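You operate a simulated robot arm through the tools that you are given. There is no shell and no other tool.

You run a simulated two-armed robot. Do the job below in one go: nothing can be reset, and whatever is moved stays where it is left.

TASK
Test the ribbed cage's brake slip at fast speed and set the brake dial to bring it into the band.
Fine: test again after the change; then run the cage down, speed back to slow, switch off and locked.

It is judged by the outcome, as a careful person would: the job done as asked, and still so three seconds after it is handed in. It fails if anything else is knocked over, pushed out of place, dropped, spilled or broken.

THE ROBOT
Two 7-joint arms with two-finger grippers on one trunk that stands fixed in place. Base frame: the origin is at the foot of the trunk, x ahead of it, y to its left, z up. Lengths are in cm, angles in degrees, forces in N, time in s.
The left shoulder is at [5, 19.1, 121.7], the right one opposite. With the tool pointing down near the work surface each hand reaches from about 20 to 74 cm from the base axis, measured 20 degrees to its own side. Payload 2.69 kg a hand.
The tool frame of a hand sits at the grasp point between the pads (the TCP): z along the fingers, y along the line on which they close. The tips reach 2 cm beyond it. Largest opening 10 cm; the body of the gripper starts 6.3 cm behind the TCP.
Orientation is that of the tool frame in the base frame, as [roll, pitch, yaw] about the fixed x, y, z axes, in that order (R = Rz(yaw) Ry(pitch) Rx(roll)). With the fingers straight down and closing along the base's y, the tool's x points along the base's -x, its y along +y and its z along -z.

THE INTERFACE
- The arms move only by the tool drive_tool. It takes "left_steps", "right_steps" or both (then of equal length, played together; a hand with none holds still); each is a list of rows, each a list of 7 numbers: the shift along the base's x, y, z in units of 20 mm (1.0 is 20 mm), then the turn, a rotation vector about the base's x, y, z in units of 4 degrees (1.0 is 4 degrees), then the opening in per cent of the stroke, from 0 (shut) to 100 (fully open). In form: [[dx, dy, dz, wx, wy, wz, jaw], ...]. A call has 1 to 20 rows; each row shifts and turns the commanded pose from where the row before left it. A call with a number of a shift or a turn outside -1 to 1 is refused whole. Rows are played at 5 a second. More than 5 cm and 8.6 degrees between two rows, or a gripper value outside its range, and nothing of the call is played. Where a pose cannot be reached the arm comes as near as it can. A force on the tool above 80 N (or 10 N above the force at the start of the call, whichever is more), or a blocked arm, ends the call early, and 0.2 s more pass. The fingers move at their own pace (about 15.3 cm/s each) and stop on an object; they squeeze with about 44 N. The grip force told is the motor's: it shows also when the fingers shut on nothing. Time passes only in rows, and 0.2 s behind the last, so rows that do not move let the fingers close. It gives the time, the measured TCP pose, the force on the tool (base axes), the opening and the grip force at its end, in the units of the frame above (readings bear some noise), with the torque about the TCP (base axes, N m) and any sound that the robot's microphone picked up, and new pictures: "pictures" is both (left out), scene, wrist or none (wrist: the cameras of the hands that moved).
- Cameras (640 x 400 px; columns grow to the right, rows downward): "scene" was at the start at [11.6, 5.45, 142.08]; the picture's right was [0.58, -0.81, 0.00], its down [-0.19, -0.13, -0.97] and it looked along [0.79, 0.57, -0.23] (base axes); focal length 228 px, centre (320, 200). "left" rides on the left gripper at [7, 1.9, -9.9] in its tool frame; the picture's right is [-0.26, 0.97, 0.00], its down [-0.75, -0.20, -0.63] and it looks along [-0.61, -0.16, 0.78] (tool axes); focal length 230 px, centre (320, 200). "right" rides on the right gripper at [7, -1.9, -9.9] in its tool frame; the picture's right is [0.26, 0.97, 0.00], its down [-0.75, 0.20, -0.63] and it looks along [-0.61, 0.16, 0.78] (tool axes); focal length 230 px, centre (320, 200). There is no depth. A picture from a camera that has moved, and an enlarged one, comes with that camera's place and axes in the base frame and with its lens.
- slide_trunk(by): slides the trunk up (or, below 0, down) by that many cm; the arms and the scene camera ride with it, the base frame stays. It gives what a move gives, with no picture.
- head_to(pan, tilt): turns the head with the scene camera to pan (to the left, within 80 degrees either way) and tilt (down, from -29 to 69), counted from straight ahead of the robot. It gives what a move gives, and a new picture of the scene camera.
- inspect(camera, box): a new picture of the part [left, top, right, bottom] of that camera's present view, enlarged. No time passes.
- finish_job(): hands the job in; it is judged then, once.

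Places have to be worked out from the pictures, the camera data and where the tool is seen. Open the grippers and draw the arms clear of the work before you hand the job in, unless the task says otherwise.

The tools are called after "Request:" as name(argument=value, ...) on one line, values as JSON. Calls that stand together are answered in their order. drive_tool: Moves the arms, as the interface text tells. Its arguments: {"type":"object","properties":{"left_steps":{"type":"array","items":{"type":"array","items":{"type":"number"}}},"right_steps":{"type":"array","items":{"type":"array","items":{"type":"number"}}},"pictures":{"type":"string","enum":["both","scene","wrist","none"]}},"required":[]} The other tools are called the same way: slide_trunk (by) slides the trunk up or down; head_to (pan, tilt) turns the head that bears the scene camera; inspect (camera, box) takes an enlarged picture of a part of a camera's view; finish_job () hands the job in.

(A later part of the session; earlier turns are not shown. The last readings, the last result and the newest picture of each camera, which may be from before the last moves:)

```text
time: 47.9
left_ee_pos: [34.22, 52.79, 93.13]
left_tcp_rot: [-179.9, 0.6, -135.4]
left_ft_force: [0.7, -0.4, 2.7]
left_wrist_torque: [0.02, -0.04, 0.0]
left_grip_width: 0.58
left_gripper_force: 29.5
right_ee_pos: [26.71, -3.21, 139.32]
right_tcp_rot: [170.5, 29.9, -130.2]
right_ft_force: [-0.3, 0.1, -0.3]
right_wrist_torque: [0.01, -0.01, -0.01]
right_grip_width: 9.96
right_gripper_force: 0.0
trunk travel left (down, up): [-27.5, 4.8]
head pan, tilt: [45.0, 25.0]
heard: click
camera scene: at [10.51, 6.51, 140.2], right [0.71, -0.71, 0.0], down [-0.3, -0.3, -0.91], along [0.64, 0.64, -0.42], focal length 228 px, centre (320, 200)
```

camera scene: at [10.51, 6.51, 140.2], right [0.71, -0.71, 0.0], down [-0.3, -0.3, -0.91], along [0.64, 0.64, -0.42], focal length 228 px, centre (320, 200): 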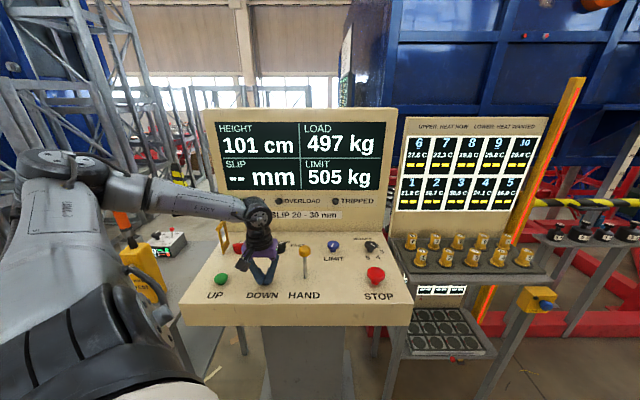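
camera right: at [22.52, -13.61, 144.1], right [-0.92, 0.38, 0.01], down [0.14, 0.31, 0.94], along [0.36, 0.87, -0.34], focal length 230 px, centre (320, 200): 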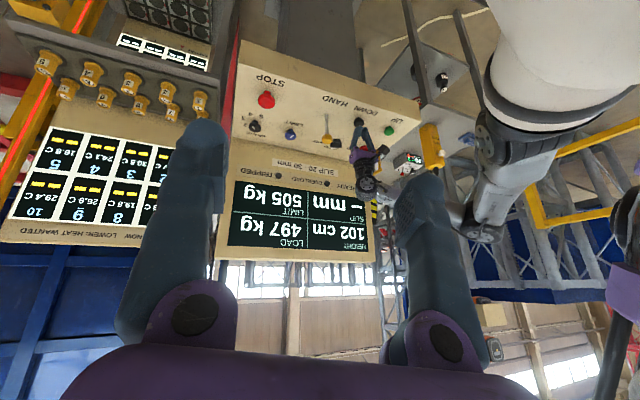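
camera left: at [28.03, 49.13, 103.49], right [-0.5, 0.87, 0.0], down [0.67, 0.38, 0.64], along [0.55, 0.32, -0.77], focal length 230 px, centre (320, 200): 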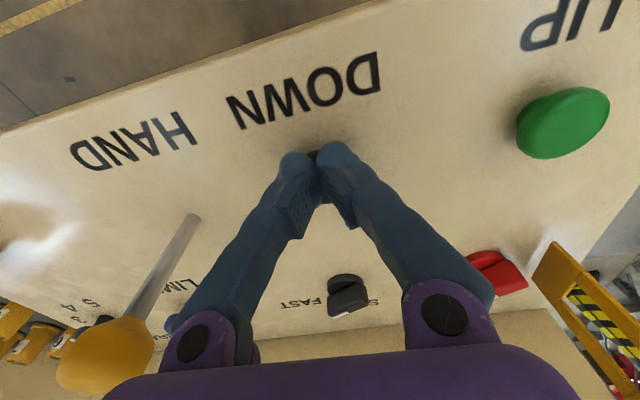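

A click and HEIGHT fell to 101: DOWN is pressed at z≈93.1 with only a few newtons. I'll hold it about a second to reach full speed, then release and read the slip.

Request:
drive_tool(left_steps=[[0, 0, -0.05, 0, 0, 0, 0], [0, 0, 0, 0, 0, 0, 0], [0, 0, 0, 0, 0, 0, 0], [0, 0, 0, 0, 0, 0, 0], [0, 0, 0.7, 0, 0, 0, 0], [0, 0, 0.7, 0, 0, 0, 0], [0, 0, 0, 0, 0, 0, 0], [0, 0, 0, 0, 0, 0, 0], [0, 0, 0, 0, 0, 0, 0]], pictures="scene")

Request:
inspect(camera="scene", box=[200, 100, 400, 290])

```text
time: 49.9
left_ee_pos: [34.32, 52.79, 95.93]
left_tcp_rot: [-179.9, 0.4, -135.2]
left_ft_force: [-0.3, 0.2, 0.5]
left_wrist_torque: [0.01, -0.05, 0.03]
left_grip_width: 0.0
left_gripper_force: 29.1
right_ee_pos: [26.77, -3.22, 139.27]
right_tcp_rot: [170.6, 29.7, -130.0]
right_ft_force: [0.4, -0.4, 0.1]
right_wrist_torque: [-0.02, 0.01, 0.0]
right_grip_width: 9.98
right_gripper_force: 0.1
trunk travel left (down, up): [-27.5, 4.8]
head pan, tilt: [45.0, 25.0]
camera scene: at [10.53, 6.55, 140.2], right [0.71, -0.71, 0.0], down [-0.3, -0.3, -0.91], along [0.64, 0.64, -0.42], focal length 228 px, centre (320, 200)
```

scene: 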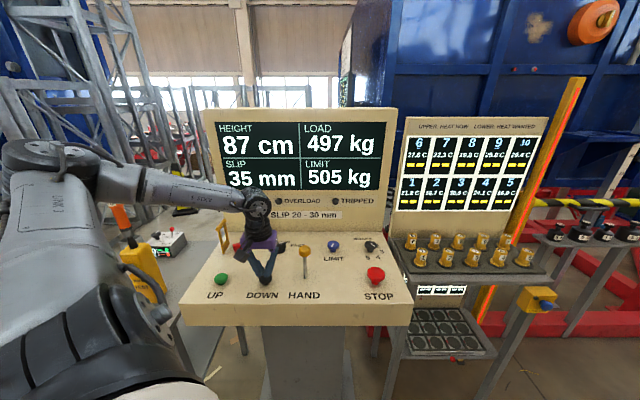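

```text
2.11 times, centred on (300, 195) of scene
camera zoom: at [10.53, 6.55, 140.2], right [0.71, -0.71, 0.0], down [-0.3, -0.3, -0.91], along [0.64, 0.64, -0.42], focal length 479 px, centre (362, 210)
```

zoom: 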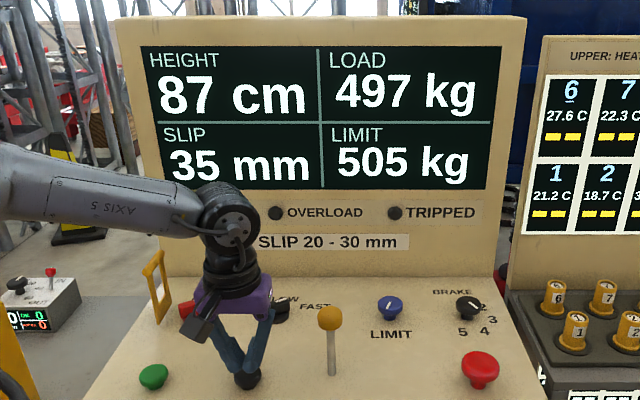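

The ribbed blue cage behind the desk moved, HEIGHT fell to 87 cm and SLIP reads 35 mm at brake 4, which is above the 20–30 mm band. I'll repeat with a longer run to make sure this is the full-speed value.

Request:
drive_tool(left_steps=[[0, 0, -0.75, 0, 0, 0, 0], [0, 0, -0.7, 0, 0, 0, 0], [0, 0, 0, 0, 0, 0, 0], [0, 0, 0, 0, 0, 0, 0], [0, 0, 0, 0, 0, 0, 0], [0, 0, 0, 0, 0, 0, 0], [0, 0, 0, 0, 0, 0, 0], [0, 0, 0, 0, 0, 0, 0], [0, 0, 0, 0, 0, 0, 0], [0, 0, 0.75, 0, 0, 0, 0], [0, 0, 0.7, 0, 0, 0, 0], [0, 0, 0, 0, 0, 0, 0], [0, 0, 0, 0, 0, 0, 0], [0, 0, 0, 0, 0, 0, 0]], pictures="scene")

Request:
inspect(camera="scene", box=[200, 100, 400, 290])

```text
time: 52.9
left_ee_pos: [34.35, 52.83, 95.78]
left_tcp_rot: [-180.0, 0.6, -135.4]
left_ft_force: [-0.7, -0.2, 0.0]
left_wrist_torque: [0.04, -0.03, 0.01]
left_grip_width: 0.0
left_gripper_force: 29.2
right_ee_pos: [26.76, -3.23, 139.31]
right_tcp_rot: [170.6, 29.8, -130.1]
right_ft_force: [0.3, 0.1, 0.0]
right_wrist_torque: [0.03, 0.02, -0.01]
right_grip_width: 9.98
right_gripper_force: 0.0
trunk travel left (down, up): [-27.5, 4.8]
head pan, tilt: [45.0, 25.0]
heard: click
camera scene: at [10.53, 6.55, 140.2], right [0.71, -0.71, 0.0], down [-0.3, -0.3, -0.91], along [0.64, 0.64, -0.42], focal length 228 px, centre (320, 200)
```

scene: 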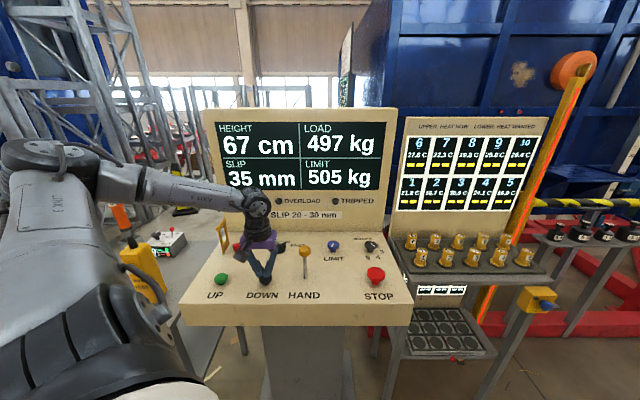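

```text
2.11 times, centred on (300, 195) of scene
camera zoom: at [10.53, 6.55, 140.2], right [0.71, -0.71, 0.0], down [-0.3, -0.3, -0.91], along [0.64, 0.64, -0.42], focal length 479 px, centre (362, 210)
```

zoom: 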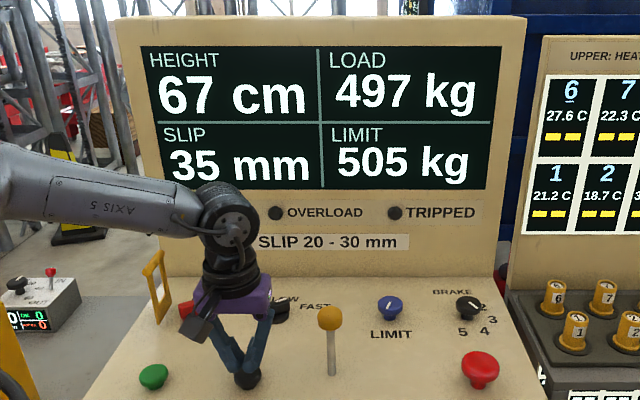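

The slip is steadily 35 mm, so the brake must change. I'll raise the left hand over the lever and bring it, tilted 22° back for reach and jaws open, toward the brake dial near (68.6, 39.7).

Request:
drive_tool(left_steps=[[0, 0, 1, 0, 0, 0, 0], [0, 0, 1, 0, 0, 0, 0], [0, 0, 1, 0, 0, 0, 0], [0, 0, 1, 0, 0, 0, 0], [0, 0, 1, 0, 0, 0, 0], [0.95, -0.364, 0, 0.259, -0.259, 0, 0], [0.95, -0.364, 0, 0.259, -0.259, 0, 0], [0.95, -0.364, 0, 0.259, -0.259, 0, 0], [0.95, -0.364, 0, 0.259, -0.259, 0, 0], [0.95, -0.364, 0, 0.259, -0.259, 0, 0], [0.95, -0.364, 0, 0.259, -0.259, 0, 0], [0.95, -0.364, 0, 0.259, -0.259, 0, 0], [0.95, -0.364, 0, 0.259, -0.259, 0, 0], [0.95, -0.364, 0, 0.259, -0.259, 0, 20], [0.95, -0.364, 0, 0.259, -0.259, 0, 40], [0.95, -0.364, 0, 0.259, -0.259, 0, 60], [0.95, -0.364, 0, 0.259, -0.259, 0, 65], [0.95, -0.364, 0, 0.259, -0.259, 0, 65], [0.95, -0.364, 0, 0.259, -0.259, 0, 65], [0.95, -0.364, 0, 0.259, -0.259, 0, 65]], pictures="both")

Request:
inspect(camera="left", box=[200, 60, 460, 260])

```text
time: 57.1
left_ee_pos: [62.81, 41.91, 105.77]
left_tcp_rot: [179.9, 22.5, -135.4]
left_ft_force: [0.0, -0.7, 0.3]
left_wrist_torque: [-0.02, 0.01, 0.0]
left_grip_width: 6.5
left_gripper_force: 0.0
right_ee_pos: [26.87, -3.22, 139.27]
right_tcp_rot: [170.5, 29.8, -130.1]
right_ft_force: [0.0, 0.5, 0.7]
right_wrist_torque: [-0.03, -0.01, 0.02]
right_grip_width: 9.98
right_gripper_force: 0.1
trunk travel left (down, up): [-27.5, 4.8]
head pan, tilt: [45.0, 25.0]
camera scene: at [10.58, 6.56, 140.19], right [0.71, -0.71, 0.0], down [-0.3, -0.3, -0.91], along [0.64, 0.64, -0.42], focal length 228 px, centre (320, 200)
camera left: at [54.35, 36.0, 112.21], right [-0.51, 0.85, 0.1], down [0.46, 0.17, 0.87], along [0.73, 0.49, -0.48], focal length 230 px, centre (320, 200)
```

scene: 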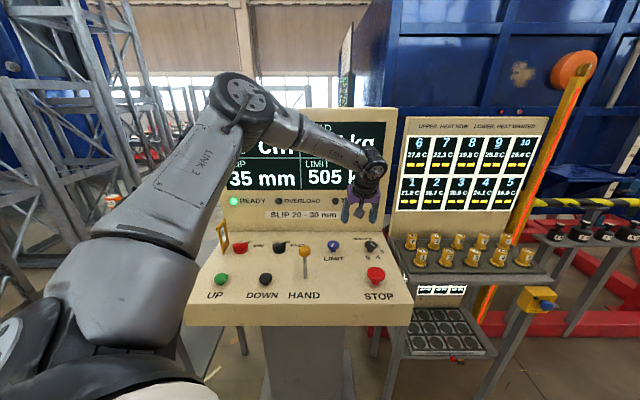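
left: 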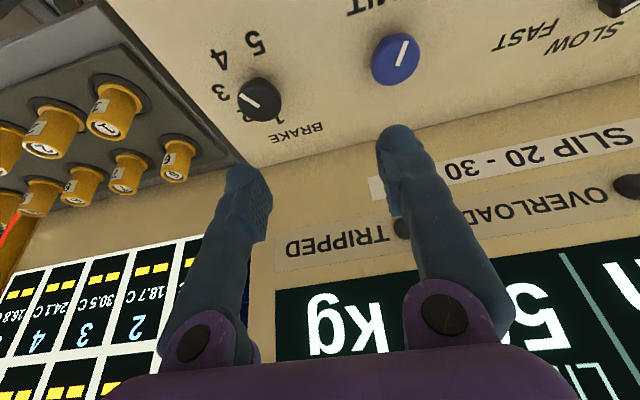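

```text
2.00 times, centred on (330, 160) of left
camera zoom: at [54.35, 36.0, 112.21], right [-0.51, 0.85, 0.1], down [0.46, 0.17, 0.87], along [0.73, 0.49, -0.48], focal length 460 px, centre (300, 280)
```

zoom: 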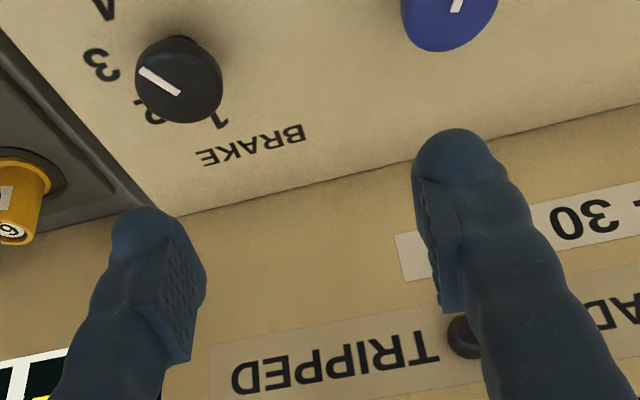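

From here the dial pointer clearly sits at 4 and the knob is at about (68.6, 39.9). I'll move over it at z≈100 and check reach and alignment.

Request:
drive_tool(left_steps=[[0.725, -0.25, -0.6, 0, 0, 0, 65], [0.725, -0.25, -0.6, 0, 0, 0, 65], [0.725, -0.25, -0.6, 0, 0, 0, 65], [0.725, -0.25, -0.6, 0, 0, 0, 65], [0, 0, 0, 0, 0, 0, 65]], pictures="both")

Request:
inspect(camera="left", box=[200, 60, 460, 260])

Request:
inspect(camera="scene", box=[320, 190, 420, 270])

```text
time: 58.3
left_ee_pos: [66.28, 40.46, 102.23]
left_tcp_rot: [179.8, 22.6, -135.4]
left_ft_force: [-0.4, 0.1, -0.3]
left_wrist_torque: [0.02, -0.02, -0.03]
left_grip_width: 6.51
left_gripper_force: 0.1
left hand out of reach, approached as far as the arm can: row 3, 4
right_ee_pos: [26.73, -3.22, 139.35]
right_tcp_rot: [170.6, 29.8, -130.0]
right_ft_force: [0.2, 0.5, 0.1]
right_wrist_torque: [-0.01, -0.03, 0.01]
right_grip_width: 9.97
right_gripper_force: 0.2
trunk travel left (down, up): [-27.5, 4.8]
head pan, tilt: [45.0, 25.0]
camera scene: at [10.53, 6.54, 140.19], right [0.71, -0.71, 0.0], down [-0.3, -0.3, -0.91], along [0.64, 0.64, -0.42], focal length 228 px, centre (320, 200)
camera left: at [57.79, 34.67, 108.59], right [-0.51, 0.85, 0.1], down [0.46, 0.17, 0.87], along [0.73, 0.49, -0.48], focal length 230 px, centre (320, 200)
```

scene: 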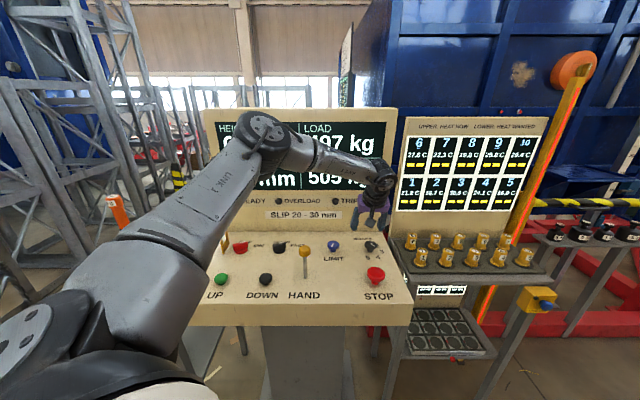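
left: 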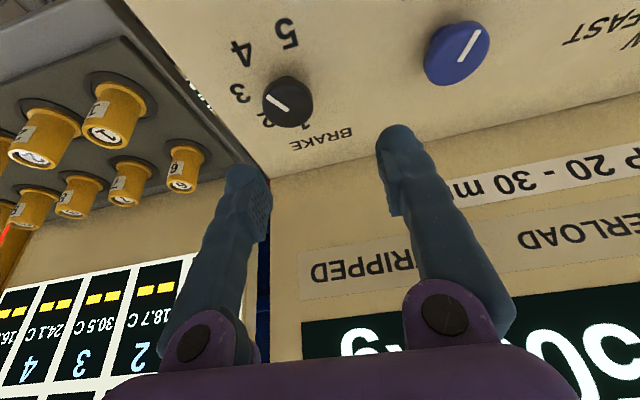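

```text
2.00 times, centred on (330, 160) of left
camera zoom: at [57.79, 34.67, 108.59], right [-0.51, 0.85, 0.1], down [0.46, 0.17, 0.87], along [0.73, 0.49, -0.48], focal length 460 px, centre (300, 280)
```

zoom: 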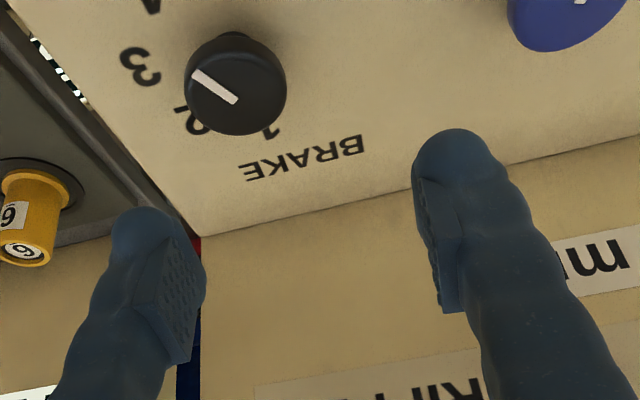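

```text
5.00 times, centred on (370, 230) of scene
camera zoom: at [10.53, 6.54, 140.19], right [0.71, -0.71, 0.0], down [-0.3, -0.3, -0.91], along [0.64, 0.64, -0.42], focal length 1138 px, centre (70, 50)
```

zoom: 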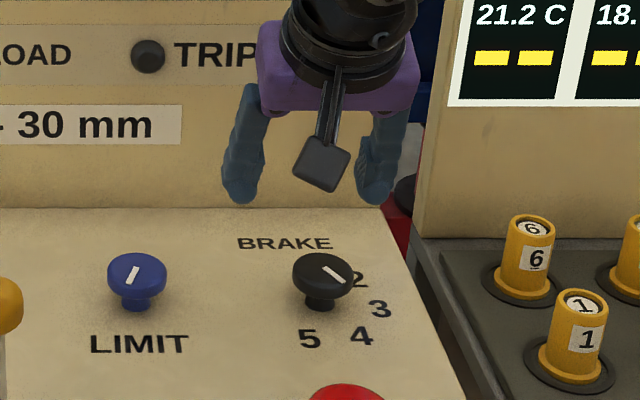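

The arm ran out of reach 3 cm short. I'll turn the hand 20° clockwise so the tilt points radially from the shoulder, which should gain reach, and try again at this safe height.

Request:
drive_tool(left_steps=[[0, 0, 0, 0, 0, -1, 65], [0, 0, 0, 0, 0, -1, 65], [0, 0, 0, 0, 0, -1, 65], [0, 0, 0, 0, 0, -1, 65], [0, 0, 0, 0, 0, -1, 65], [0.5, -0.1, 0, 0, 0, 0, 65], [0.5, -0.1, 0, 0, 0, 0, 65], [0.2, -0.1, 0, 0, 0, 0, 65], [0, 0, 0, 0, 0, 0, 65]], pictures="both")

```text
time: 60.3
left_ee_pos: [68.38, 40.1, 102.26]
left_tcp_rot: [179.9, 22.6, -155.5]
left_ft_force: [-0.3, 0.3, -0.3]
left_wrist_torque: [-0.03, -0.03, -0.02]
left_grip_width: 6.51
left_gripper_force: 0.0
left hand out of reach, approached as far as the arm can: row 8
right_ee_pos: [26.8, -3.24, 139.34]
right_tcp_rot: [170.6, 29.8, -130.1]
right_ft_force: [0.1, 0.8, 0.2]
right_wrist_torque: [0.02, -0.02, -0.01]
right_grip_width: 9.98
right_gripper_force: 0.0
trunk travel left (down, up): [-27.5, 4.8]
head pan, tilt: [45.0, 25.0]
camera scene: at [10.53, 6.55, 140.19], right [0.71, -0.71, 0.0], down [-0.3, -0.3, -0.91], along [0.64, 0.64, -0.42], focal length 228 px, centre (320, 200)
camera left: at [58.32, 37.57, 108.65], right [-0.19, 0.98, 0.1], down [0.49, 0.01, 0.87], along [0.85, 0.21, -0.48], focal length 230 px, centre (320, 200)
```

scene: 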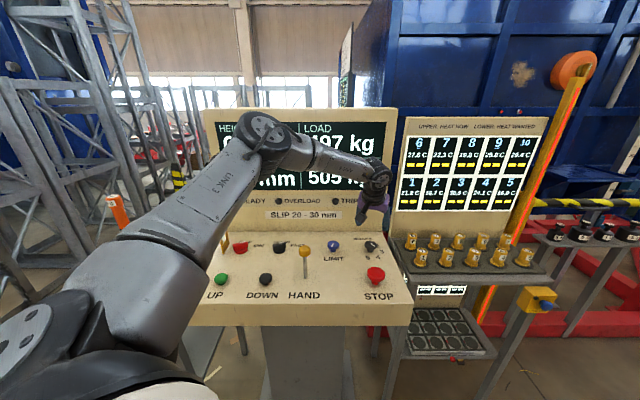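
left: 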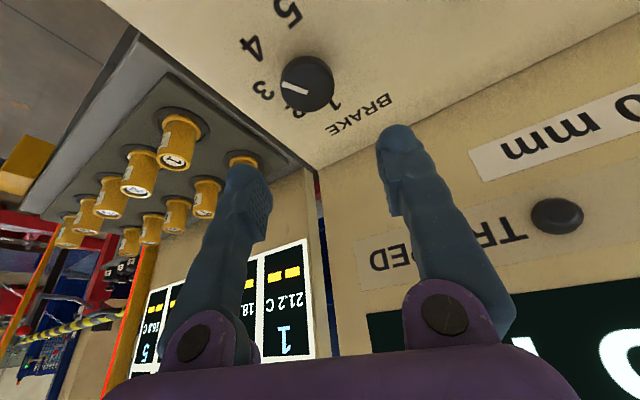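

At yaw −155° it reaches (68.4, 40.1), but lowering from here would fall short again. I'll raise the hand 10 cm and slide the trunk down 10 cm so the shoulder is level with the wrist at working height.

Request:
drive_tool(left_steps=[[-0.2, -0.1, 1, 0, 0, 0, 65], [-0.2, -0.1, 1, 0, 0, 0, 65], [-0.2, -0.1, 1, 0, 0, 0, 65], [-0.2, 0, 1, 0, 0, 0, 65], [-0.2, 0, 1, 0, 0, 0, 65]], pictures="none")

Request:
slide_trunk(by=-10)

Request:
head_to(pan=45, tilt=20)

```text
time: 61.5
left_ee_pos: [66.32, 39.56, 112.33]
left_tcp_rot: [179.9, 22.7, -155.3]
left_ft_force: [0.4, 0.9, 0.7]
left_wrist_torque: [-0.02, 0.01, -0.03]
left_grip_width: 6.51
left_gripper_force: 0.1
right_ee_pos: [26.82, -3.35, 139.36]
right_tcp_rot: [170.6, 29.9, -130.1]
right_ft_force: [0.5, 0.7, 0.6]
right_wrist_torque: [-0.01, -0.01, 0.01]
right_grip_width: 10.01
right_gripper_force: 0.1
trunk travel left (down, up): [-27.5, 4.8]
head pan, tilt: [45.0, 25.0]
```

```text
time: 62.8
left_ee_pos: [66.41, 39.51, 102.25]
left_tcp_rot: [179.9, 22.5, -155.5]
left_ft_force: [0.5, 0.1, -0.1]
left_wrist_torque: [0.0, 0.01, -0.01]
left_grip_width: 6.5
left_gripper_force: 0.0
right_ee_pos: [26.8, -3.26, 129.35]
right_tcp_rot: [170.5, 29.8, -130.0]
right_ft_force: [0.0, 0.3, 0.1]
right_wrist_torque: [0.0, 0.0, 0.02]
right_grip_width: 10.0
right_gripper_force: 0.2
trunk travel left (down, up): [-17.5, 14.8]
head pan, tilt: [45.0, 25.0]
```

```text
time: 63.5
left_ee_pos: [66.36, 39.51, 102.29]
left_tcp_rot: [179.9, 22.7, -155.3]
left_ft_force: [0.1, -0.3, -0.2]
left_wrist_torque: [0.01, -0.02, 0.0]
left_grip_width: 6.5
left_gripper_force: 0.0
right_ee_pos: [26.78, -3.21, 129.4]
right_tcp_rot: [170.7, 29.8, -130.1]
right_ft_force: [-0.3, 0.2, -0.1]
right_wrist_torque: [0.0, 0.0, -0.03]
right_grip_width: 9.99
right_gripper_force: 0.2
trunk travel left (down, up): [-17.5, 14.8]
head pan, tilt: [45.0, 20.0]
camera scene: at [10.6, 6.61, 131.0], right [0.71, -0.71, 0.0], down [-0.24, -0.24, -0.94], along [0.66, 0.66, -0.34], focal length 228 px, centre (320, 200)
```

scene: 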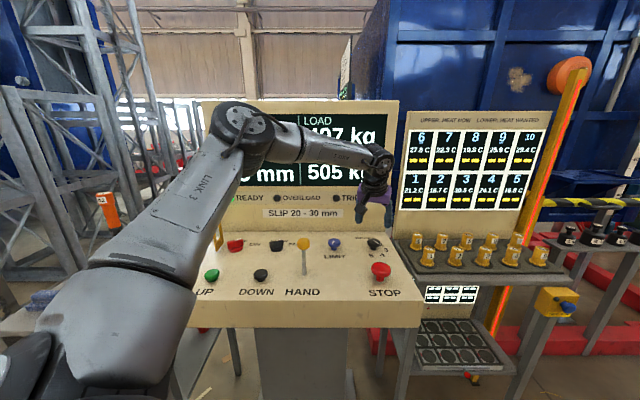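

The trunk is down and everything is clear. I'll add 8° tilt, move over the knob and test the full clockwise swing in the air before touching the dial.

Request:
drive_tool(left_steps=[[0.56, 0.1, 0, 0.415, -0.91, 0, 65], [0.56, 0.1, 0, 0.415, -0.91, 0, 65], [0, 0, 0, 0, 0, -1, 65], [0, 0, 0, 0, 0, -1, 65], [0, 0, 0, 0, 0, -1, 65], [0, 0, 0, 0, 0, -1, 65], [0, 0, 0, 0, 0, -1, 65], [0, 0, 0, 0, 0, -1, 65], [0, 0, 0, 0, 0, -1, 65], [0, 0, 0, 0, 0, -1, 65]], pictures="both")

```text
time: 65.7
left_ee_pos: [68.55, 39.92, 102.3]
left_tcp_rot: [179.9, 30.6, 172.6]
left_ft_force: [-0.3, -0.2, 0.1]
left_wrist_torque: [0.0, -0.04, 0.04]
left_grip_width: 6.48
left_gripper_force: 0.1
right_ee_pos: [26.68, -3.26, 129.43]
right_tcp_rot: [170.6, 29.7, -130.1]
right_ft_force: [-0.8, 0.7, 0.9]
right_wrist_torque: [-0.02, -0.02, 0.0]
right_grip_width: 10.01
right_gripper_force: 0.1
trunk travel left (down, up): [-17.5, 14.8]
head pan, tilt: [45.0, 20.0]
camera scene: at [10.6, 6.62, 131.0], right [0.71, -0.71, 0.0], down [-0.24, -0.24, -0.94], along [0.66, 0.66, -0.34], focal length 228 px, centre (320, 200)
camera left: at [57.95, 43.29, 107.15], right [0.34, 0.93, 0.13], down [0.3, -0.24, 0.92], along [0.89, -0.28, -0.36], focal length 230 px, centre (320, 200)
```

scene: 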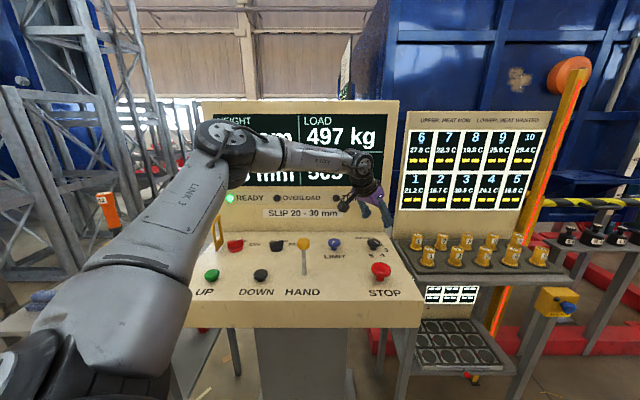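
left: 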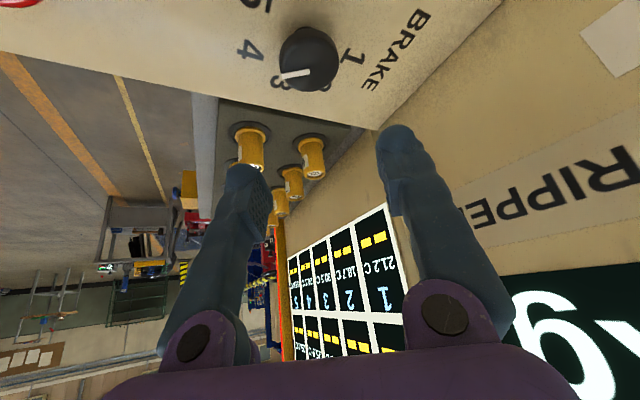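

The full swing to yaw −187° is reachable. Now I'll turn back counter-clockwise to the starting grasp angle (yaw ≈ −137°) and check alignment over the knob.

Request:
drive_tool(left_steps=[[0, 0, 0, 0, 0, 0.97, 65], [0, 0, 0, 0, 0, 0.97, 65], [0, 0, 0, 0, 0, 0.97, 65], [0, 0, 0, 0, 0, 0.97, 65], [0, 0, 0, 0, 0, 0.97, 65], [0, 0, 0, 0, 0, 0.97, 65], [0, 0, 0, 0, 0, 0.97, 65], [0, 0, 0, 0, 0, 0.97, 65], [0, 0, 0, 0, 0, 0.97, 65], [0, 0, 0, 0, 0, 0.97, 65], [0, 0, 0, 0, 0, 0.97, 65], [0, 0, 0, 0, 0, 0.97, 65], [0, 0, 0, 0, 0, 0.97, 65], [0, 0, -0.9, 0, 0, 0, 65], [0, 0, -0.9, 0, 0, 0, 65], [0, 0, 0, 0, 0, 0, 65]], pictures="both")

Request:
inspect(camera="left", box=[200, 0, 460, 200])

Request:
inspect(camera="scene", box=[320, 190, 420, 290])

```text
time: 69.1
left_ee_pos: [68.52, 40.06, 98.66]
left_tcp_rot: [179.9, 30.6, -137.0]
left_ft_force: [-1.0, 0.0, 0.5]
left_wrist_torque: [-0.02, 0.01, 0.0]
left_grip_width: 6.49
left_gripper_force: 0.0
right_ee_pos: [26.63, -3.36, 129.36]
right_tcp_rot: [170.6, 29.9, -130.2]
right_ft_force: [-0.2, -0.9, 0.2]
right_wrist_torque: [-0.01, -0.03, -0.02]
right_grip_width: 10.0
right_gripper_force: 0.0
trunk travel left (down, up): [-17.5, 14.8]
head pan, tilt: [45.0, 20.0]
camera scene: at [10.58, 6.6, 131.01], right [0.71, -0.71, 0.0], down [-0.24, -0.24, -0.94], along [0.66, 0.66, -0.34], focal length 228 px, centre (320, 200)
camera left: at [59.27, 33.76, 103.57], right [-0.5, 0.86, 0.13], down [0.38, 0.08, 0.92], along [0.78, 0.51, -0.36], focal length 230 px, centre (320, 200)
```

scene: 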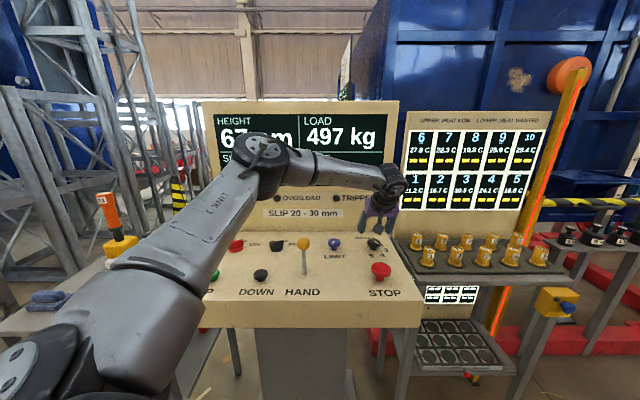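
left: 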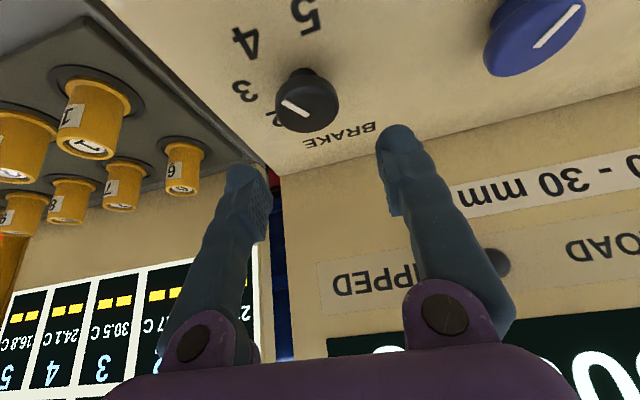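

```text
2.00 times, centred on (330, 100) of left
camera zoom: at [59.27, 33.76, 103.57], right [-0.5, 0.86, 0.13], down [0.38, 0.08, 0.92], along [0.78, 0.51, -0.36], focal length 460 px, centre (300, 400)
```

zoom: 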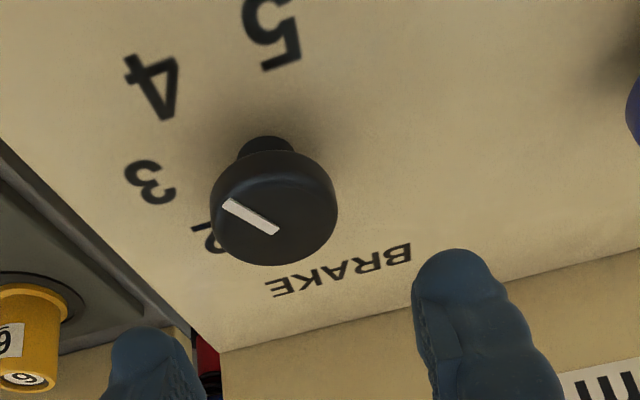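

```text
4.00 times, centred on (370, 240) of scene
camera zoom: at [10.58, 6.6, 131.01], right [0.71, -0.71, 0.0], down [-0.24, -0.24, -0.94], along [0.66, 0.66, -0.34], focal length 910 px, centre (120, 40)
```

zoom: 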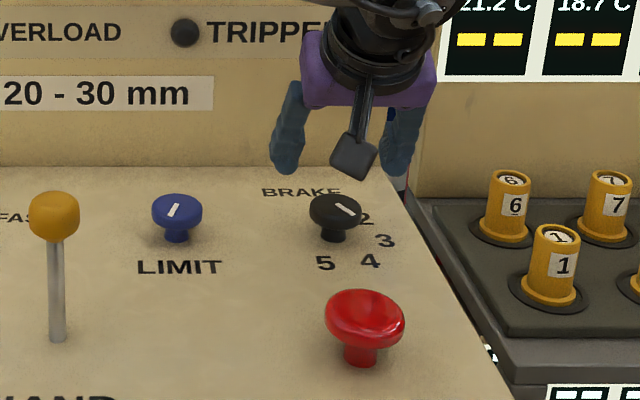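

The knob centre works out at (68.5, 39.95), cap z 91.2–93.1, right under the TCP, and the wrist camera clears STOP by over a centimetre. I'll descend to z≈92.9 and check before gripping.

Request:
drive_tool(left_steps=[[0, 0, -0.72, 0, 0, 0, 65], [0, 0, -0.72, 0, 0, 0, 65], [0, 0, -0.72, 0, 0, 0, 65], [0, 0, -0.6, 0, 0, 0, 65], [0, 0, 0, 0, 0, 0, 65]], pictures="both")

Request:
inspect(camera="scene", box=[320, 190, 420, 290])

```text
time: 70.3
left_ee_pos: [67.71, 40.25, 93.35]
left_tcp_rot: [180.0, 30.6, -137.0]
left_ft_force: [0.4, -0.6, -1.2]
left_wrist_torque: [0.01, -0.01, -0.01]
left_grip_width: 6.5
left_gripper_force: 0.3
left hand out of reach, approached as far as the arm can: row 3, 4
right_ee_pos: [26.7, -3.24, 129.37]
right_tcp_rot: [170.6, 29.9, -130.1]
right_ft_force: [-0.4, 0.3, -0.9]
right_wrist_torque: [0.06, -0.01, 0.0]
right_grip_width: 10.01
right_gripper_force: 0.0
trunk travel left (down, up): [-17.5, 14.8]
head pan, tilt: [45.0, 20.0]
camera scene: at [10.59, 6.61, 131.01], right [0.71, -0.71, 0.0], down [-0.24, -0.24, -0.94], along [0.66, 0.66, -0.34], focal length 228 px, centre (320, 200)
camera left: at [58.46, 34.07, 98.33], right [-0.5, 0.86, 0.13], down [0.37, 0.08, 0.92], along [0.78, 0.51, -0.36], focal length 230 px, centre (320, 200)
```

scene: 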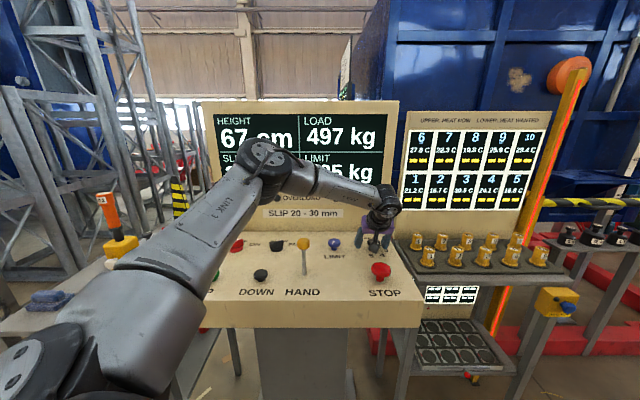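
left: 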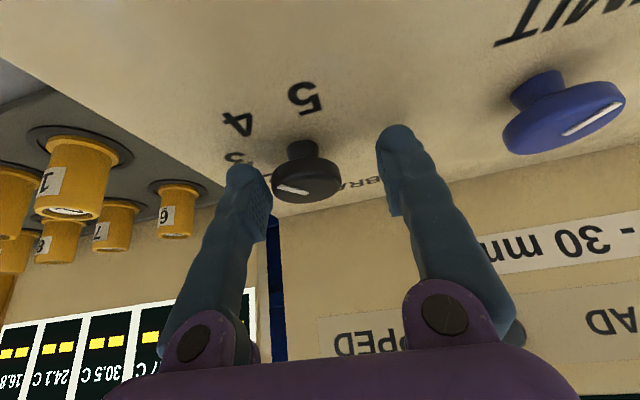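

```text
4.00 times, centred on (370, 240) of scene
camera zoom: at [10.59, 6.61, 131.01], right [0.71, -0.71, 0.0], down [-0.24, -0.24, -0.94], along [0.66, 0.66, -0.34], focal length 910 px, centre (120, 40)
```

zoom: 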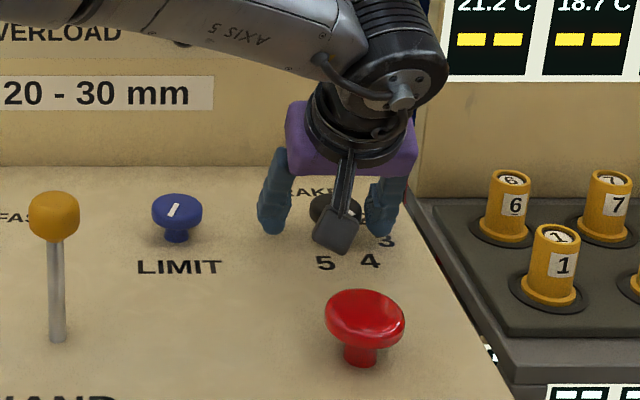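

The arm fell about 1 cm short again at the bottom, probably from the wrist bend. I'll lift off, reduce the tilt to about 20°, start at yaw −145°, and lower the trunk another 6 cm.

Request:
drive_tool(left_steps=[[0, 0, 1, 0, 0, 0, 65], [0, 0, 1, -0.426, 0.457, -0.5, 65], [0, 0, 1, -0.426, 0.457, -0.5, 65], [0, 0, 1, -0.426, 0.457, -0.5, 65], [0, 0, 0.5, -0.426, 0.457, -0.5, 65], [0, 0, 0, 0, 0, 0, 65]], pictures="none")

Request:
slide_trunk(by=-6)

Request:
head_to(pan=45, tilt=18)

```text
time: 71.7
left_ee_pos: [67.69, 40.26, 102.52]
left_tcp_rot: [-179.2, 20.6, -144.7]
left_ft_force: [0.0, -0.7, -0.4]
left_wrist_torque: [-0.02, -0.01, 0.0]
left_grip_width: 6.48
left_gripper_force: 0.0
right_ee_pos: [26.74, -3.18, 129.34]
right_tcp_rot: [170.6, 29.7, -130.2]
right_ft_force: [-0.2, -0.8, 0.2]
right_wrist_torque: [0.0, 0.02, -0.01]
right_grip_width: 9.98
right_gripper_force: 0.1
trunk travel left (down, up): [-17.5, 14.8]
head pan, tilt: [45.0, 20.0]
```

```text
time: 72.7
left_ee_pos: [67.6, 40.17, 96.44]
left_tcp_rot: [-179.2, 20.7, -144.6]
left_ft_force: [1.0, -0.1, 0.2]
left_wrist_torque: [-0.02, 0.01, 0.02]
left_grip_width: 6.5
left_gripper_force: 0.0
right_ee_pos: [26.71, -3.18, 123.46]
right_tcp_rot: [170.6, 29.9, -130.1]
right_ft_force: [0.8, 1.2, -0.1]
right_wrist_torque: [0.01, -0.01, 0.02]
right_grip_width: 10.0
right_gripper_force: 0.0
trunk travel left (down, up): [-11.5, 20.8]
head pan, tilt: [45.0, 20.0]
```

```text
time: 73.3
left_ee_pos: [67.77, 40.22, 96.49]
left_tcp_rot: [-179.4, 20.6, -144.5]
left_ft_force: [-0.5, -0.7, -0.8]
left_wrist_torque: [0.01, 0.0, 0.02]
left_grip_width: 6.49
left_gripper_force: 0.2
right_ee_pos: [26.85, -3.26, 123.35]
right_tcp_rot: [170.6, 29.8, -130.2]
right_ft_force: [-0.2, -0.2, -0.7]
right_wrist_torque: [0.03, 0.02, 0.0]
right_grip_width: 10.0
right_gripper_force: 0.0
trunk travel left (down, up): [-11.5, 20.8]
head pan, tilt: [45.0, 18.0]
camera scene: at [10.61, 6.63, 125.33], right [0.71, -0.71, 0.0], down [-0.22, -0.22, -0.95], along [0.67, 0.67, -0.31], focal length 228 px, centre (320, 200)
```

scene: 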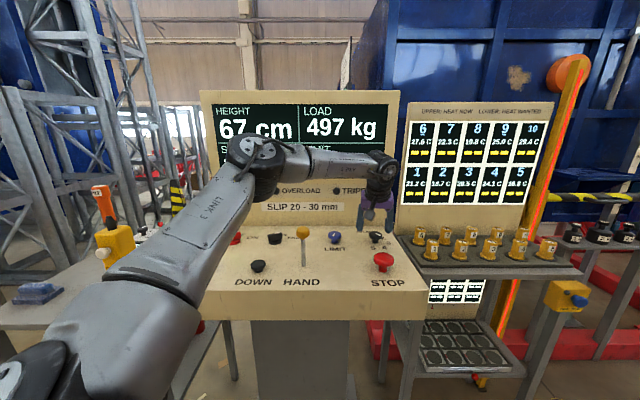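

Clear so far; the hand is just above the knob. I'll shift the last 0.8 cm over it and descend to z≈92.9.

Request:
drive_tool(left_steps=[[0.2, -0.06, 0, 0, 0, 0, 65], [0.2, -0.06, 0, 0, 0, 0, 65], [0, 0, -0.6, 0, 0, 0, 65], [0, 0, -0.6, 0, 0, 0, 65], [0, 0, -0.55, 0, 0, 0, 65], [0, 0, 0, 0, 0, 0, 65]], pictures="both")

Request:
inspect(camera="scene", box=[320, 180, 420, 280])

```text
time: 74.7
left_ee_pos: [68.41, 39.96, 93.11]
left_tcp_rot: [-179.4, 20.6, -144.6]
left_ft_force: [-0.1, 0.1, 0.5]
left_wrist_torque: [-0.03, -0.02, 0.0]
left_grip_width: 6.51
left_gripper_force: 0.1
right_ee_pos: [26.63, -3.33, 123.24]
right_tcp_rot: [170.6, 29.9, -130.1]
right_ft_force: [-0.3, -0.1, -0.5]
right_wrist_torque: [0.0, 0.03, 0.01]
right_grip_width: 9.99
right_gripper_force: 0.1
trunk travel left (down, up): [-11.5, 20.8]
head pan, tilt: [45.0, 18.0]
camera scene: at [10.6, 6.62, 125.33], right [0.71, -0.71, 0.0], down [-0.22, -0.22, -0.95], along [0.67, 0.67, -0.31], focal length 228 px, centre (320, 200)
camera left: at [59.29, 35.81, 99.71], right [-0.36, 0.93, 0.08], down [0.5, 0.12, 0.86], along [0.79, 0.35, -0.51], focal length 230 px, centre (320, 200)
```

scene: 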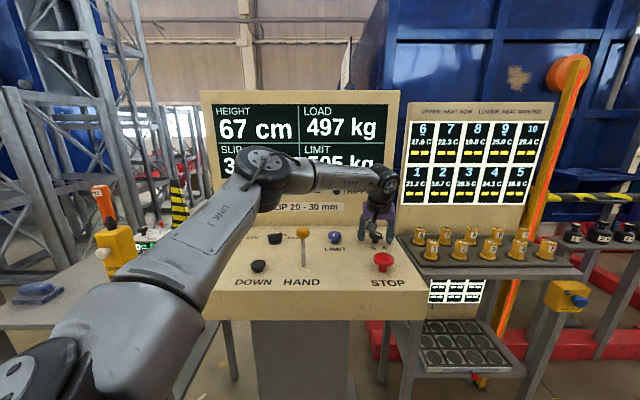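
left: 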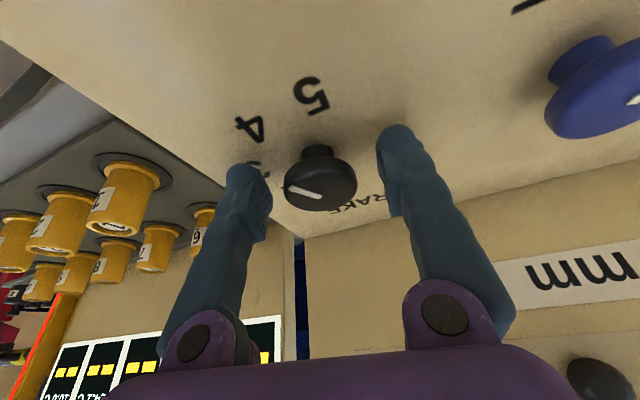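

```text
4.00 times, centred on (370, 230) of scene
camera zoom: at [10.6, 6.62, 125.33], right [0.71, -0.71, 0.0], down [-0.22, -0.22, -0.95], along [0.67, 0.67, -0.31], focal length 910 px, centre (120, 80)
```

zoom: 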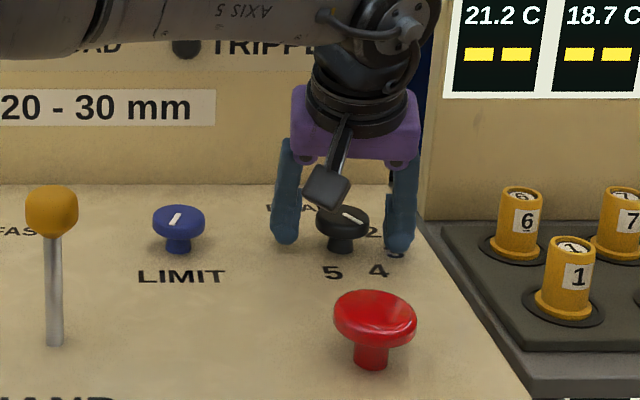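

Within reach this time, with the knob centred between the fingers. Closing on it.

Request:
drive_tool(left_steps=[[0, 0, 0, 0, 0, 0, 48], [0, 0, 0, 0, 0, 0, 35], [0, 0, 0, 0, 0, 0, 0], [0, 0, 0, 0, 0, 0, 0]], pictures="wrist")

Request:
inspect(camera="scene", box=[320, 180, 420, 280])

```text
time: 75.7
left_ee_pos: [68.55, 39.74, 93.03]
left_tcp_rot: [-179.3, 20.7, -144.7]
left_ft_force: [3.0, -5.5, -1.8]
left_wrist_torque: [-0.27, -0.68, -0.08]
left_grip_width: 4.09
left_gripper_force: 44.9
right_ee_pos: [26.81, -3.31, 123.37]
right_tcp_rot: [170.4, 29.8, -130.2]
right_ft_force: [-0.6, 0.4, -0.6]
right_wrist_torque: [0.02, 0.0, 0.01]
right_grip_width: 10.01
right_gripper_force: 0.1
trunk travel left (down, up): [-11.5, 20.8]
head pan, tilt: [45.0, 18.0]
camera left: at [59.34, 35.71, 99.72], right [-0.36, 0.93, 0.08], down [0.5, 0.12, 0.86], along [0.79, 0.35, -0.51], focal length 230 px, centre (320, 200)
```

left: 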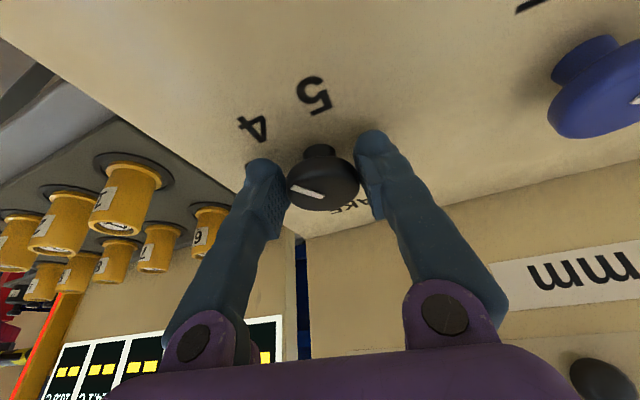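

```text
4.00 times, centred on (370, 230) of scene
camera zoom: at [10.65, 6.58, 125.33], right [0.71, -0.71, 0.0], down [-0.22, -0.22, -0.95], along [0.67, 0.67, -0.31], focal length 910 px, centre (120, 80)
```

zoom: 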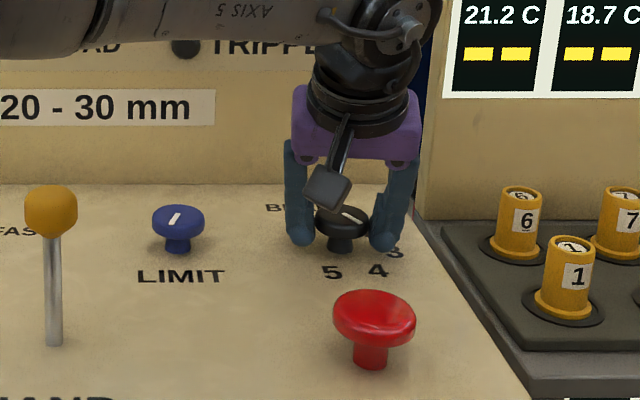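

Gripped (4.09 cm). Higher number presumably means a tighter brake, so I'll turn clockwise one step, 4 → 5, rotating about the vertical.

Request:
drive_tool(left_steps=[[0, 0, 0, 0, 0, -1, 0], [0, 0, 0, 0, 0, -1, 0], [0, 0, 0, 0, 0, -1, 0], [0, 0, 0, 0, 0, -1, 0], [0, 0, 0, 0, 0, -1, 0], [0, 0, 0, 0, 0, -1, 0], [0, 0, 0, 0, 0, -1, 0], [0, 0, 0, 0, 0, -1, 0], [0, 0, 0, 0, 0, -1, 0], [0, 0, 0, 0, 0, -1, 0], [0, 0, 0, 0, 0, -1, 0], [0, 0, 0, 0, 0, -1, 0], [0, 0, 0, 0, 0, -1, 0]], pictures="both")

Request:
inspect(camera="scene", box=[320, 180, 420, 280])

Request:
inspect(camera="left", box=[200, 60, 460, 260])

```text
time: 78.5
left_ee_pos: [63.78, 36.1, 93.05]
left_tcp_rot: [-179.5, 20.9, 163.6]
left_ft_force: [-0.8, 0.9, -0.3]
left_wrist_torque: [-0.04, -0.06, 0.03]
left_grip_width: 0.02
left_gripper_force: 29.1
left hand out of reach, approached as far as the arm can: row 11, 12, 13
right_ee_pos: [26.53, -3.09, 123.45]
right_tcp_rot: [170.8, 29.8, -129.9]
right_ft_force: [-0.9, 1.0, -0.2]
right_wrist_torque: [-0.05, -0.03, -0.05]
right_grip_width: 9.97
right_gripper_force: 0.1
trunk travel left (down, up): [-11.5, 20.8]
head pan, tilt: [45.0, 18.0]
camera scene: at [10.45, 6.82, 125.33], right [0.71, -0.71, 0.0], down [-0.22, -0.22, -0.95], along [0.67, 0.67, -0.31], focal length 228 px, centre (320, 200)
camera left: at [54.7, 40.96, 99.64], right [0.51, 0.86, 0.08], down [0.4, -0.32, 0.86], along [0.76, -0.4, -0.51], focal length 230 px, centre (320, 200)
```

scene: 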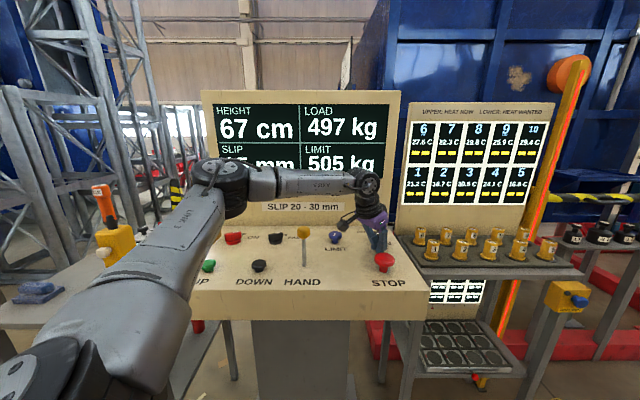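
left: 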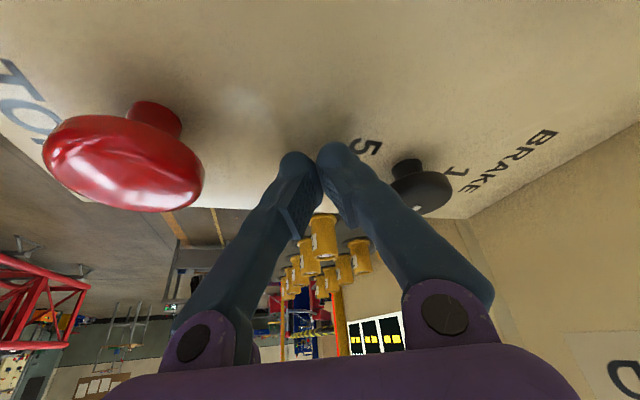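

```text
4.00 times, centred on (370, 230) of scene
camera zoom: at [10.45, 6.82, 125.33], right [0.71, -0.71, 0.0], down [-0.22, -0.22, -0.95], along [0.67, 0.67, -0.31], focal length 910 px, centre (120, 80)
```

zoom: 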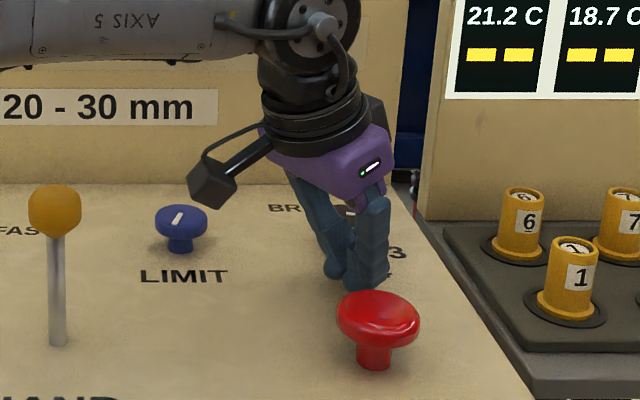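

```text
2.00 times, centred on (330, 160) of left
camera zoom: at [54.7, 40.96, 99.64], right [0.51, 0.86, 0.08], down [0.4, -0.32, 0.86], along [0.76, -0.4, -0.51], focal length 460 px, centre (300, 280)
```

zoom: 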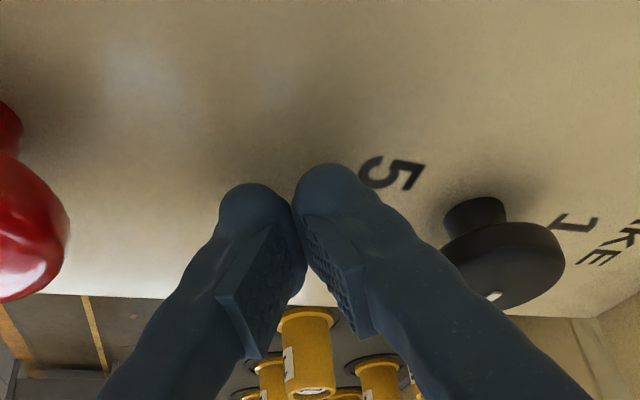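

The arm ran out of reach late in the turn and the grip slid off toward STOP without touching it. I'll lift straight up and look at the dial.

Request:
drive_tool(left_steps=[[0, 0, 0.7, 0, 0, 0, 0], [0, 0, 1, 0, 0, 0, 0], [0, 0, 1, 0, 0, 0, 0], [-0.3, -0.3, 1, 0, 0, 0.5, 0], [-0.3, -0.3, 1, 0, 0, 0.5, 0], [-0.3, -0.3, 0.5, 0, 0, 0.5, 0], [0, 0, 0, 0, 0, 0, 0]], pictures="both")

Request:
inspect(camera="scene", box=[310, 180, 430, 280])

Request:
inspect(camera="left", box=[300, 0, 560, 260])

```text
time: 80.1
left_ee_pos: [61.92, 34.12, 103.4]
left_tcp_rot: [-179.3, 20.6, 169.5]
left_ft_force: [0.5, 0.4, 0.0]
left_wrist_torque: [-0.01, -0.03, 0.02]
left_grip_width: 0.0
left_gripper_force: 29.1
left hand out of reach, approached as far as the arm can: row 3
right_ee_pos: [26.63, -3.23, 123.22]
right_tcp_rot: [170.5, 29.8, -130.2]
right_ft_force: [-0.6, 0.3, 0.6]
right_wrist_torque: [0.01, -0.01, 0.02]
right_grip_width: 9.99
right_gripper_force: 0.1
trunk travel left (down, up): [-11.5, 20.8]
head pan, tilt: [45.0, 18.0]
camera scene: at [10.62, 6.63, 125.33], right [0.71, -0.71, 0.0], down [-0.22, -0.22, -0.95], along [0.67, 0.67, -0.31], focal length 228 px, centre (320, 200)
camera left: at [52.42, 37.98, 110.01], right [0.42, 0.9, 0.08], down [0.44, -0.28, 0.86], along [0.8, -0.32, -0.51], focal length 230 px, centre (320, 200)
```

scene: 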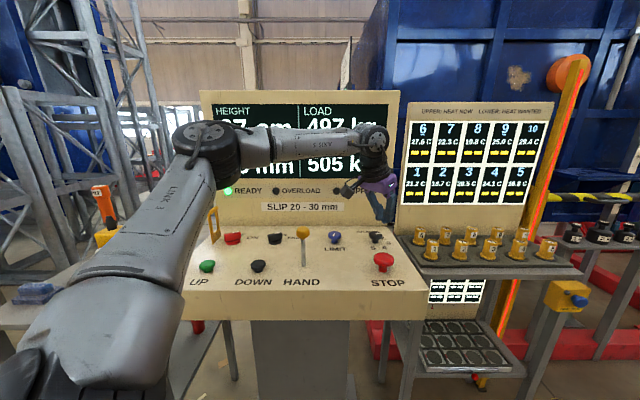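
left: 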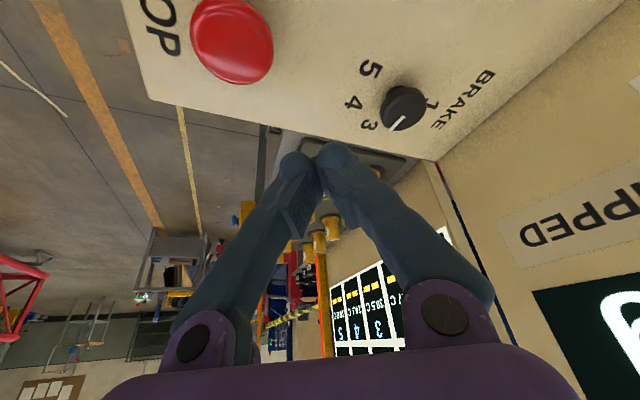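

```text
4.00 times, centred on (370, 230) of scene
camera zoom: at [10.62, 6.63, 125.33], right [0.71, -0.71, 0.0], down [-0.22, -0.22, -0.95], along [0.67, 0.67, -0.31], focal length 910 px, centre (120, 80)
```

zoom: 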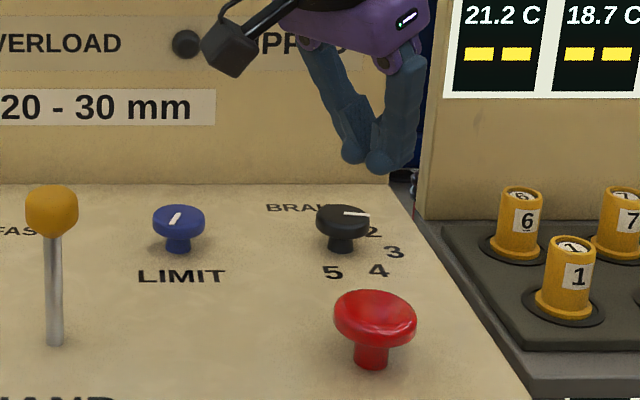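

```text
1.54 times, centred on (430, 130) of left
camera zoom: at [52.42, 37.98, 110.01], right [0.42, 0.9, 0.08], down [0.44, -0.28, 0.86], along [0.8, -0.32, -0.51], focal length 354 px, centre (151, 308)
```

zoom: 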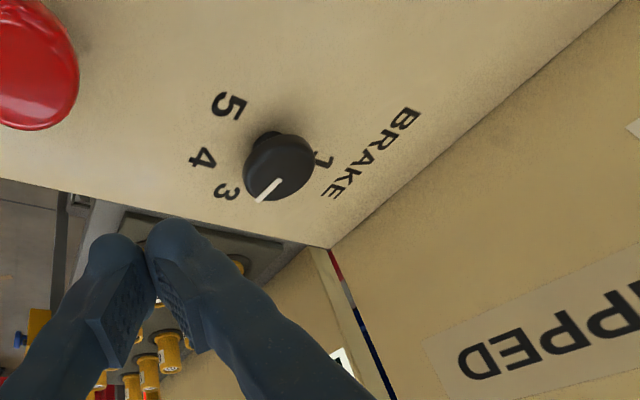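

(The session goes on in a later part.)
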